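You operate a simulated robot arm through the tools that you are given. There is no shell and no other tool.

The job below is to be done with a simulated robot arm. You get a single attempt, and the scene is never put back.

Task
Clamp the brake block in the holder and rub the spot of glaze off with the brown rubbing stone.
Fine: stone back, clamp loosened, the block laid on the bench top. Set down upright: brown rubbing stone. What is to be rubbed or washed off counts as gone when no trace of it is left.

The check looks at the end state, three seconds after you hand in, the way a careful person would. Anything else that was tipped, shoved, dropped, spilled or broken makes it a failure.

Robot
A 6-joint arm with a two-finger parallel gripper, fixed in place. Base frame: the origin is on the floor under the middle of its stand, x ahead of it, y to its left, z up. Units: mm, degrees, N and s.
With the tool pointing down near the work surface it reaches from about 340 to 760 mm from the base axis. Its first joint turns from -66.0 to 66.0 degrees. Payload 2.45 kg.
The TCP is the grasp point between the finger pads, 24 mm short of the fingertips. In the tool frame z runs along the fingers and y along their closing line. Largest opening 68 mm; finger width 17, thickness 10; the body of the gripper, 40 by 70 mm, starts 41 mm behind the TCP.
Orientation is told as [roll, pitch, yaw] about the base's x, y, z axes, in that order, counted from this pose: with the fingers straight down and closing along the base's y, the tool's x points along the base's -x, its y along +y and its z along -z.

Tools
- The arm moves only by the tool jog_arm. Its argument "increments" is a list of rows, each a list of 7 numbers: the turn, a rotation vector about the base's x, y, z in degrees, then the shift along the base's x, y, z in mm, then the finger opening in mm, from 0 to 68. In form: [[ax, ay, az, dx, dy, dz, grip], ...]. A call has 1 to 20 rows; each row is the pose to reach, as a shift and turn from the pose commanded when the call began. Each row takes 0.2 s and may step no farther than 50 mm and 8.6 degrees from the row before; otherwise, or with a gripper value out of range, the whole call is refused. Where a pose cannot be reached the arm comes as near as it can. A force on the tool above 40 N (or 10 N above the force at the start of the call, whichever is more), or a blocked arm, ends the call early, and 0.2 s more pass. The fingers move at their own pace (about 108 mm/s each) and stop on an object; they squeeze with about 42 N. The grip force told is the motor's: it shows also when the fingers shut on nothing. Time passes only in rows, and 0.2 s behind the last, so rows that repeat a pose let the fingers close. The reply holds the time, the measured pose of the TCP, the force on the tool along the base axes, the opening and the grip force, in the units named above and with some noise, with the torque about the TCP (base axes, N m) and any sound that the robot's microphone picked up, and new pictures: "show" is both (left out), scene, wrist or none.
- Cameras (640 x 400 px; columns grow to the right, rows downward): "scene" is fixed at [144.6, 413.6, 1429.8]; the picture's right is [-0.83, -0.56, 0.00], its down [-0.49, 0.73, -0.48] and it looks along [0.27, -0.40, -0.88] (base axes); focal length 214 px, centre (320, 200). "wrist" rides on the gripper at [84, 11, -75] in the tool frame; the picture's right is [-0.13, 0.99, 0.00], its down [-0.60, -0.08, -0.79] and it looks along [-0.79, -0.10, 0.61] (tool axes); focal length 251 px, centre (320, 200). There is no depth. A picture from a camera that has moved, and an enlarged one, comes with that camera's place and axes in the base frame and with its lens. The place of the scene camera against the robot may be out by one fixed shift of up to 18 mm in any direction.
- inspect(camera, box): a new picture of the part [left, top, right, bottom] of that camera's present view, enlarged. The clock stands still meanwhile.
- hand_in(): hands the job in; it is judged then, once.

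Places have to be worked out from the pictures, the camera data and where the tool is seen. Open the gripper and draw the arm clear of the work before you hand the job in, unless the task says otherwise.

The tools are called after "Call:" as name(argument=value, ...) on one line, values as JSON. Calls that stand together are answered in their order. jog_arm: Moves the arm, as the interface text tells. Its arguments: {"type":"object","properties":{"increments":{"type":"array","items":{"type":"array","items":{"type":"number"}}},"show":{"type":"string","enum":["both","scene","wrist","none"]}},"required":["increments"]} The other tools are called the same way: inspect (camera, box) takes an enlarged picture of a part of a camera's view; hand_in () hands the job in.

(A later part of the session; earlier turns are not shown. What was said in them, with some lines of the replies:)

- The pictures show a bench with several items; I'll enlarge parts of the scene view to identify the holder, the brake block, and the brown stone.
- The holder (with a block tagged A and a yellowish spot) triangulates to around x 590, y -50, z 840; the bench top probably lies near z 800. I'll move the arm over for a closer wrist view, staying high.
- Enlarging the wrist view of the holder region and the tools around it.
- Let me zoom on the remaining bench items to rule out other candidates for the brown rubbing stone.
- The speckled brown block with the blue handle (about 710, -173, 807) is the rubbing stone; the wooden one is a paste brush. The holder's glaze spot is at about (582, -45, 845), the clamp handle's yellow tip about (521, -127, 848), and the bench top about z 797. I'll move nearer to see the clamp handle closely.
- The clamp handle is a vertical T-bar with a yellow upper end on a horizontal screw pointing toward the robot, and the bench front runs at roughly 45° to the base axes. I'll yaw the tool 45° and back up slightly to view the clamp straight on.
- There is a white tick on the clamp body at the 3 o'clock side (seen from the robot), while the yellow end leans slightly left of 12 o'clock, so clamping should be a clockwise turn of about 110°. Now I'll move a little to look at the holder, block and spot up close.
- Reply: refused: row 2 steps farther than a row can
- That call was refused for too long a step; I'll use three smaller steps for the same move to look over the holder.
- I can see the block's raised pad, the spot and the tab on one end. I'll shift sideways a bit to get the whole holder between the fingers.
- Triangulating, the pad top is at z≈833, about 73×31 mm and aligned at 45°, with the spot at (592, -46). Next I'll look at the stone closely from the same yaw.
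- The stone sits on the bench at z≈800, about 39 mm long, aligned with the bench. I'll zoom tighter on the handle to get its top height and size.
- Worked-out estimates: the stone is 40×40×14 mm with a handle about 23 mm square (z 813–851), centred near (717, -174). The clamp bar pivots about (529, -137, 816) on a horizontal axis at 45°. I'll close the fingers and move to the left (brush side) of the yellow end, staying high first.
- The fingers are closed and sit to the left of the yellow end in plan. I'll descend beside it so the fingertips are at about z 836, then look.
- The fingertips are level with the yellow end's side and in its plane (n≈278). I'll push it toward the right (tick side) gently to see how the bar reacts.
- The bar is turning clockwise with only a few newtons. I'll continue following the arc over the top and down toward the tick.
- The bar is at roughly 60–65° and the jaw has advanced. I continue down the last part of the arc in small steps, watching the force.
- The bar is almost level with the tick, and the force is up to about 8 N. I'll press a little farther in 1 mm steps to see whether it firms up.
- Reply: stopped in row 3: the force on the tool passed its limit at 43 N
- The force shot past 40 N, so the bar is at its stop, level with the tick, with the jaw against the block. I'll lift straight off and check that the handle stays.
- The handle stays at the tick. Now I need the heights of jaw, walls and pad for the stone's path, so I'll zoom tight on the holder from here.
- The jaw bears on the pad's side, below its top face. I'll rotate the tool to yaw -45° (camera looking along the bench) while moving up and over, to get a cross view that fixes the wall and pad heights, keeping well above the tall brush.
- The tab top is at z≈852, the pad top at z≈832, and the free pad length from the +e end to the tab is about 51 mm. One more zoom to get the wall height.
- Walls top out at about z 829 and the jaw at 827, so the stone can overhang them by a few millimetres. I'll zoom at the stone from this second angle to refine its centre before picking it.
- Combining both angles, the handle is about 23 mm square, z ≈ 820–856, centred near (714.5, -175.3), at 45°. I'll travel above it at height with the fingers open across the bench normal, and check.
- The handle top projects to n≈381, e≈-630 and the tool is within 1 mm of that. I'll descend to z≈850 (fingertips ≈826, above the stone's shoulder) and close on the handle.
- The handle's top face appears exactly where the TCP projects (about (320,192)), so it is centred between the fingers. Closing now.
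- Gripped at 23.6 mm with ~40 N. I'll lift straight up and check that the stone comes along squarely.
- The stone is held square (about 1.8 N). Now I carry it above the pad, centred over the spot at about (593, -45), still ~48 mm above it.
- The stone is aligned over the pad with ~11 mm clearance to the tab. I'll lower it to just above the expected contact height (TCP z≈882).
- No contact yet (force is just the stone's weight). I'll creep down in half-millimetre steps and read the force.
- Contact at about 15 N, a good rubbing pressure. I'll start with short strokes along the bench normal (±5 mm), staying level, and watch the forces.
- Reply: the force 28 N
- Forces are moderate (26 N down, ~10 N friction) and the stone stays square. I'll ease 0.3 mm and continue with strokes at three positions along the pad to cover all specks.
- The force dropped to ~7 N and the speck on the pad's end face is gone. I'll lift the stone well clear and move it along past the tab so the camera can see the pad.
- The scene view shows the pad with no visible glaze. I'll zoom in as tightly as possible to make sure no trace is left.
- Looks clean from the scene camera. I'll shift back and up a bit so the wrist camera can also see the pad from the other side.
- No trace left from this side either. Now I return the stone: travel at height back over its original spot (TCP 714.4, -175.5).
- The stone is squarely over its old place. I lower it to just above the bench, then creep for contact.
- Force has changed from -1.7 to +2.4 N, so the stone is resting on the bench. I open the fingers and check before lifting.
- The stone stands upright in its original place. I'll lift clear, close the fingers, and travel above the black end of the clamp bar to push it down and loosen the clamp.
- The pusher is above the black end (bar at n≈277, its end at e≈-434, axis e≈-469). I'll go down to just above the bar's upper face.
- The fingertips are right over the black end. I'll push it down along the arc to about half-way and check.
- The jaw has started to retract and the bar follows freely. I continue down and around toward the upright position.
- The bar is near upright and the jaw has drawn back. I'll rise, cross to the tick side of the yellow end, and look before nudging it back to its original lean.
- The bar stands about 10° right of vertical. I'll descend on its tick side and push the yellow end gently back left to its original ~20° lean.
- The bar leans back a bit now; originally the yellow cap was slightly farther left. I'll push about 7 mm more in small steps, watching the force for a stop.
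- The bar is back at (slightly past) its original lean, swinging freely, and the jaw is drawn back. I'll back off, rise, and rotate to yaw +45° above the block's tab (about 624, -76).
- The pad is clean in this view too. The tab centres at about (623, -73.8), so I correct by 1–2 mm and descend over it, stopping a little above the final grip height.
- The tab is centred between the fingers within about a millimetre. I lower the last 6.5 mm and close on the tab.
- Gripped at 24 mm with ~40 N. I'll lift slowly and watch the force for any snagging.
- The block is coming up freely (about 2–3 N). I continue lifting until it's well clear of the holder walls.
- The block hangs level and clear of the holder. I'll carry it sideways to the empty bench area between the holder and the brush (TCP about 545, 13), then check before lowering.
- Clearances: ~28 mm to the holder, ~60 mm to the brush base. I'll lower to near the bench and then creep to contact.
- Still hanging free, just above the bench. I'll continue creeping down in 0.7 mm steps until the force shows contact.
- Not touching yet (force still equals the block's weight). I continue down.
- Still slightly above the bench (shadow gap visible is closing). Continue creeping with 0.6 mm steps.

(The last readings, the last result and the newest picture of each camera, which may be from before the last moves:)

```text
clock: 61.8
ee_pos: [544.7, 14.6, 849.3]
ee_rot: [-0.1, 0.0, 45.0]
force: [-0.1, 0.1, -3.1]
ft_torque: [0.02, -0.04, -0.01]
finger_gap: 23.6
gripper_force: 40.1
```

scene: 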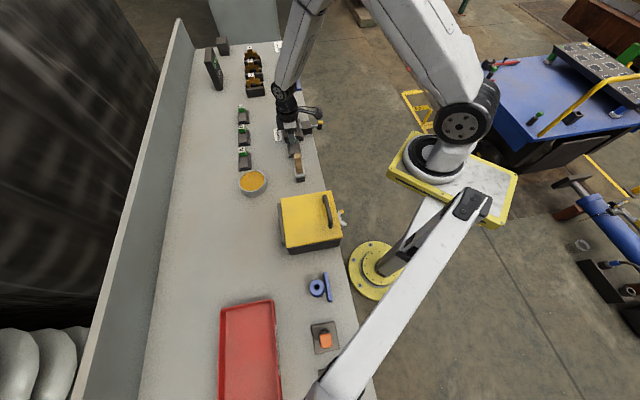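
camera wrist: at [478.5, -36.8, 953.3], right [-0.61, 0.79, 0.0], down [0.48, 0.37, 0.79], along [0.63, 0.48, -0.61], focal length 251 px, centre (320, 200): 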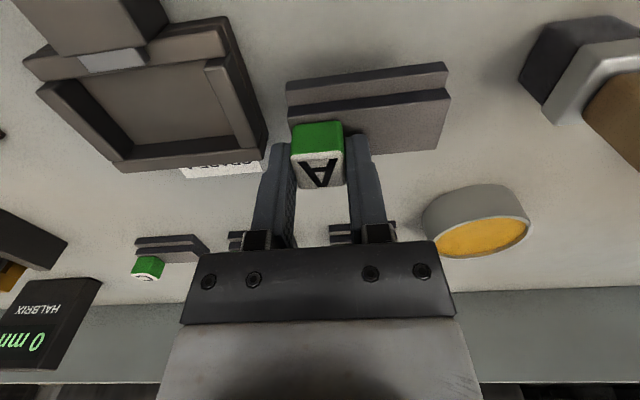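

Call:
jog_arm(increments=[[0, 0, 0, 0, 0, -0.6, 12], [0, 0, 0, 0, 0, -1.2, 12], [0, 0, 0, 0, 0, -1.2, 12]], show="none")

Call:
inspect(camera="wrist", box=[260, 30, 480, 180])

Call:
inspect(camera="scene", box=[280, 125, 320, 165])

```text
clock: 62.6
ee_pos: [544.4, 12.9, 849.3]
ee_rot: [0.0, -0.1, 44.9]
force: [0.4, 0.0, -3.0]
ft_torque: [-0.05, -0.05, -0.01]
finger_gap: 23.4
gripper_force: 39.7
```

```text
2.67 times, centred on (370, 105) of wrist
camera zoom: at [477.8, -36.9, 924.0], right [-0.61, 0.79, 0.0], down [0.48, 0.37, 0.79], along [0.63, 0.48, -0.61], focal length 670 px, centre (187, 453)
```

zoom: 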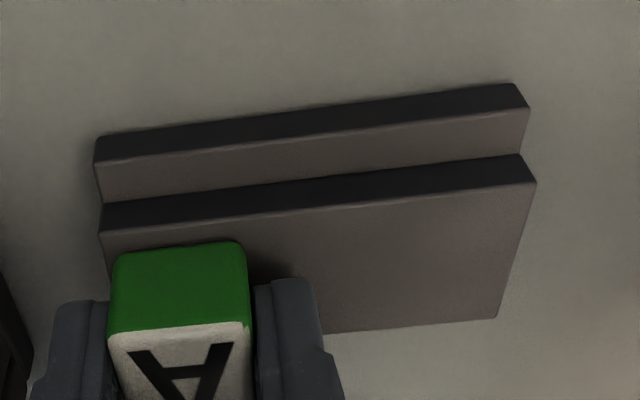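

```text
10.00 times, centred on (300, 145) of scene
camera zoom: at [144.6, 413.6, 1429.8], right [-0.83, -0.56, 0.0], down [-0.49, 0.73, -0.48], along [0.27, -0.4, -0.88], focal length 2145 px, centre (520, 750)
```

zoom: 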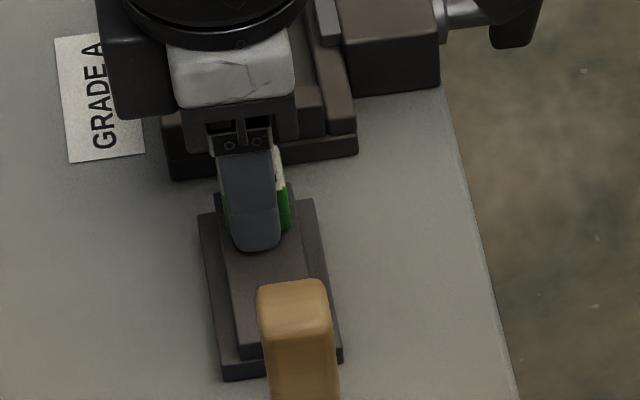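

Visibly about to touch, but force still reads only the weight. Another small creep.

Call:
jog_arm(increments=[[0, 0, 0, 0, 0, -0.5, 12], [0, 0, 0, 0, 0, -1.0, 12], [0, 0, 0, 0, 0, -1.0, 12]], show="none")

```text
clock: 63.4
ee_pos: [546.4, 14.2, 847.0]
ee_rot: [-0.1, 0.1, 45.0]
force: [-0.1, -0.5, -3.5]
ft_torque: [-0.02, -0.07, 0.03]
finger_gap: 23.8
gripper_force: 40.1
```

Call:
jog_arm(increments=[[0, 0, 0, 0, 0, -0.5, 12], [0, 0, 0, 0, 0, -1.0, 12], [0, 0, 0, 0, 0, -1.0, 12]], show="none")

Call:
inspect(camera="wrist", box=[260, 30, 480, 180])

```text
clock: 64.2
ee_pos: [545.4, 14.5, 847.7]
ee_rot: [-0.1, -0.1, 44.9]
force: [-3.8, 1.5, 16.1]
ft_torque: [0.0, 0.45, 0.0]
finger_gap: 23.9
gripper_force: 39.7
```

```text
2.67 times, centred on (370, 105) of wrist
camera zoom: at [478.5, -37.3, 922.7], right [-0.61, 0.79, 0.0], down [0.48, 0.37, 0.79], along [0.63, 0.48, -0.61], focal length 670 px, centre (187, 453)
```

zoom: 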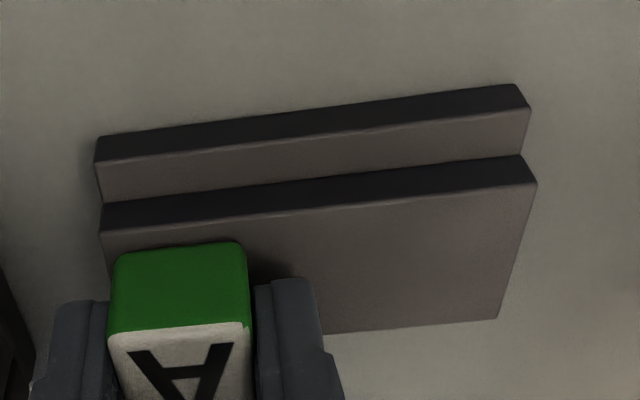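

Contact made (16 N on the bench). I ease up 0.4 mm and open to only 38 mm so the outer finger doesn't reach the holder.

Call:
jog_arm(increments=[[0, 0, 0, 0, 0, 0.4, 12], [0, 0, 0, 0, 0, 0.4, 24], [0, 0, 0, 0, 0, 0.4, 32], [0, 0, 0, 0, 0, 0.4, 38], [0, 0, 0, 0, 0, 0.4, 38]], show="wrist")

Call:
inspect(camera="wrist", box=[230, 30, 450, 200])

```text
clock: 65.4
ee_pos: [546.0, 14.3, 847.7]
ee_rot: [-0.1, 0.0, 44.9]
force: [0.7, -0.1, -0.9]
ft_torque: [0.02, 0.0, -0.04]
finger_gap: 38.1
gripper_force: 0.1
camera wrist: at [478.4, -37.3, 922.6], right [-0.61, 0.79, 0.0], down [0.48, 0.37, 0.79], along [0.63, 0.48, -0.61], focal length 251 px, centre (320, 200)
```

wrist: 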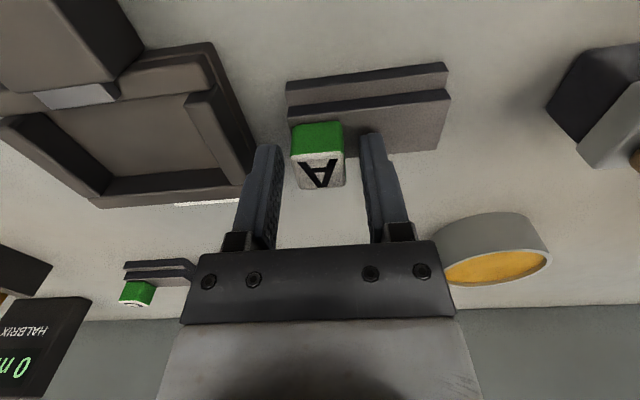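

```text
2.35 times, centred on (340, 115) of wrist
camera zoom: at [478.4, -37.3, 922.6], right [-0.61, 0.79, 0.0], down [0.48, 0.37, 0.79], along [0.63, 0.48, -0.61], focal length 592 px, centre (273, 400)
```

zoom: 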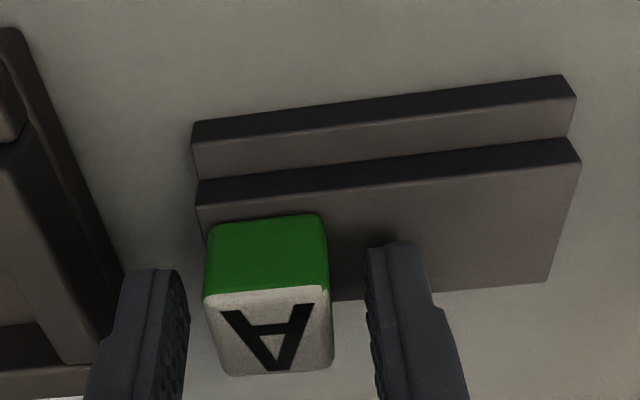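

Released; the block sits flat on the bench. I lift straight up and then draw the arm back clear of the work.

Call:
jog_arm(increments=[[0, 0, 0, 0, 0, 20, 38], [0, 0, 0, 0, 0, 60, 38], [0, 0, 0, 0, 0, 105, 50], [0, 0, 0, -20, -20, 140, 68], [0, 0, 0, -45, -45, 160, 68], [0, 0, 0, -75, -75, 170, 68], [0, 0, 0, -95, -95, 180, 68], [0, 0, 0, -95, -95, 180, 68]], show="both")

Call:
inspect(camera="scene", box=[260, 80, 340, 180])

Call:
inspect(camera="wrist", box=[220, 40, 420, 250])

```text
clock: 67.2
ee_pos: [448.5, -82.5, 1027.0]
ee_rot: [-0.1, 0.0, 45.0]
force: [-0.2, -1.1, 0.0]
ft_torque: [0.02, 0.05, 0.02]
finger_gap: 67.7
gripper_force: 0.1
camera wrist: at [381.4, -133.2, 1103.0], right [-0.61, 0.79, 0.0], down [0.48, 0.37, 0.79], along [0.63, 0.48, -0.61], focal length 251 px, centre (320, 200)
```

scene: 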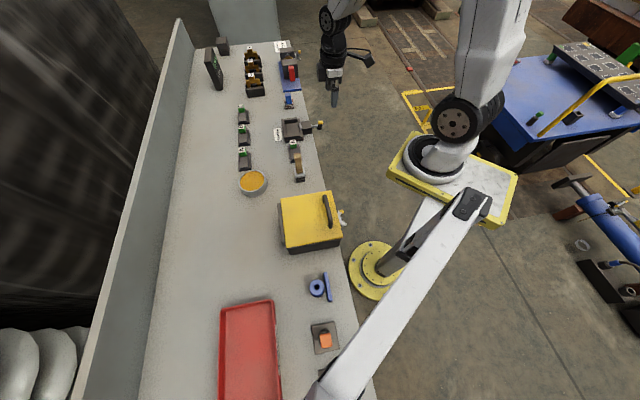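
wrist: 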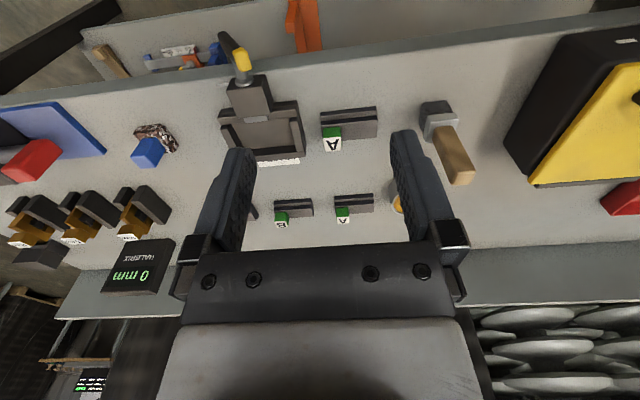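

```text
4.00 times, centred on (300, 130) of scene
camera zoom: at [144.6, 413.6, 1429.8], right [-0.83, -0.56, 0.0], down [-0.49, 0.73, -0.48], along [0.27, -0.4, -0.88], focal length 858 px, centre (400, 480)
```

zoom: 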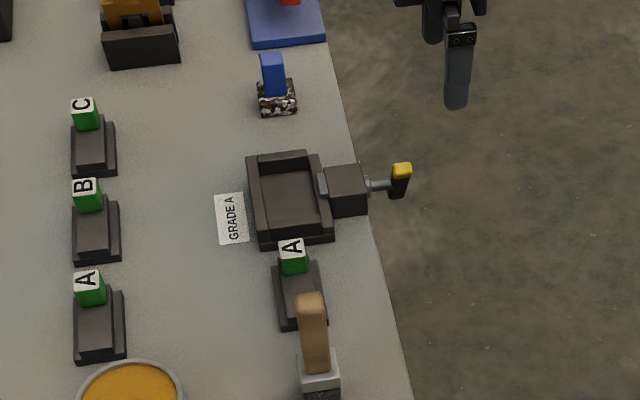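

```text
1.90 times, centred on (320, 145) of wrist
camera zoom: at [381.4, -133.2, 1103.0], right [-0.61, 0.79, 0.0], down [0.48, 0.37, 0.79], along [0.63, 0.48, -0.61], focal length 479 px, centre (320, 305)
```

zoom: 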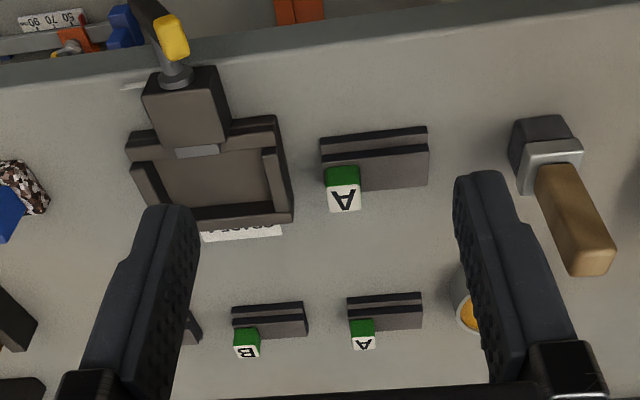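

Everything is in place: stone upright, clamp loose, block flat on the bench. One last close look at the block's pad for any glaze trace before handing in.

Call:
inspect(camera="wrist", box=[315, 100, 385, 156])

Call:
inspect(camera="scene", box=[286, 138, 306, 164])

Call:
inspect(camera="scene", box=[276, 85, 304, 113])

```text
7.14 times, centred on (350, 128) of wrist
camera zoom: at [381.4, -133.2, 1103.0], right [-0.61, 0.79, 0.0], down [0.48, 0.37, 0.79], along [0.63, 0.48, -0.61], focal length 1796 px, centre (106, 714)
```

zoom: 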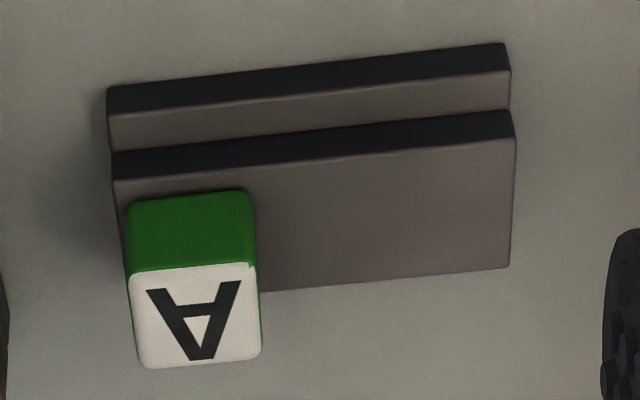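

```text
15.38 times, centred on (296, 151) of scene
camera zoom: at [144.6, 413.6, 1429.8], right [-0.83, -0.56, 0.0], down [-0.49, 0.73, -0.48], along [0.27, -0.4, -0.88], focal length 3300 px, centre (689, 954)
```

zoom: 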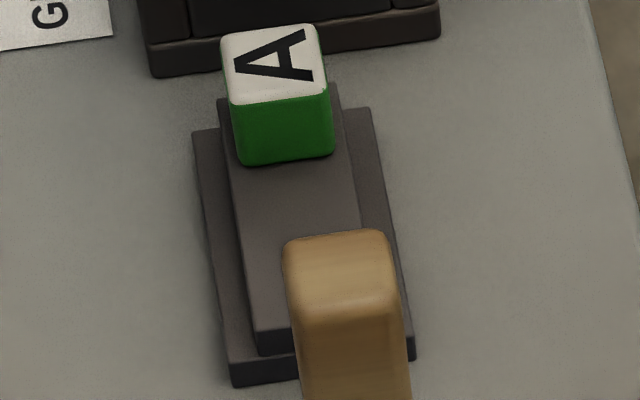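

```text
14.29 times, centred on (290, 99) of scene
camera zoom: at [144.6, 413.6, 1429.8], right [-0.83, -0.56, 0.0], down [-0.49, 0.73, -0.48], along [0.27, -0.4, -0.88], focal length 3064 px, centre (749, 1643)
```

zoom: 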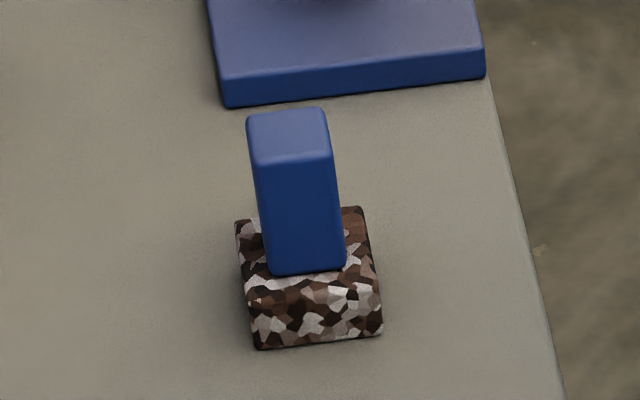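

The pad shows no trace of glaze. The stone stands upright where it started, the clamp is loose, the block lies flat on the bench, and the arm is clear with the gripper open. Handing in.

Call:
hand_in()

```text
The job is handed in.
```

The job is handed in, and everything the task asked for was in place when I last looked.

- **Glaze:** rubbed off with the brown rubbing stone while the block was clamped. Close views from both cameras show no trace left on the pad.
- **Stone:** back in its original place on the bench, standing upright.
- **Clamp:** loosened, with its handle turned slightly past where it started, so the jaw is clear.
- **Block:** lifted out of the holder and laid flat on the bench top, between the holder and the wooden-handled brush, clear of both.
- **Arm:** gripper open and drawn back clear of the work.

I saw nothing tipped, shoved or dropped. I don't have the result of the check itself.
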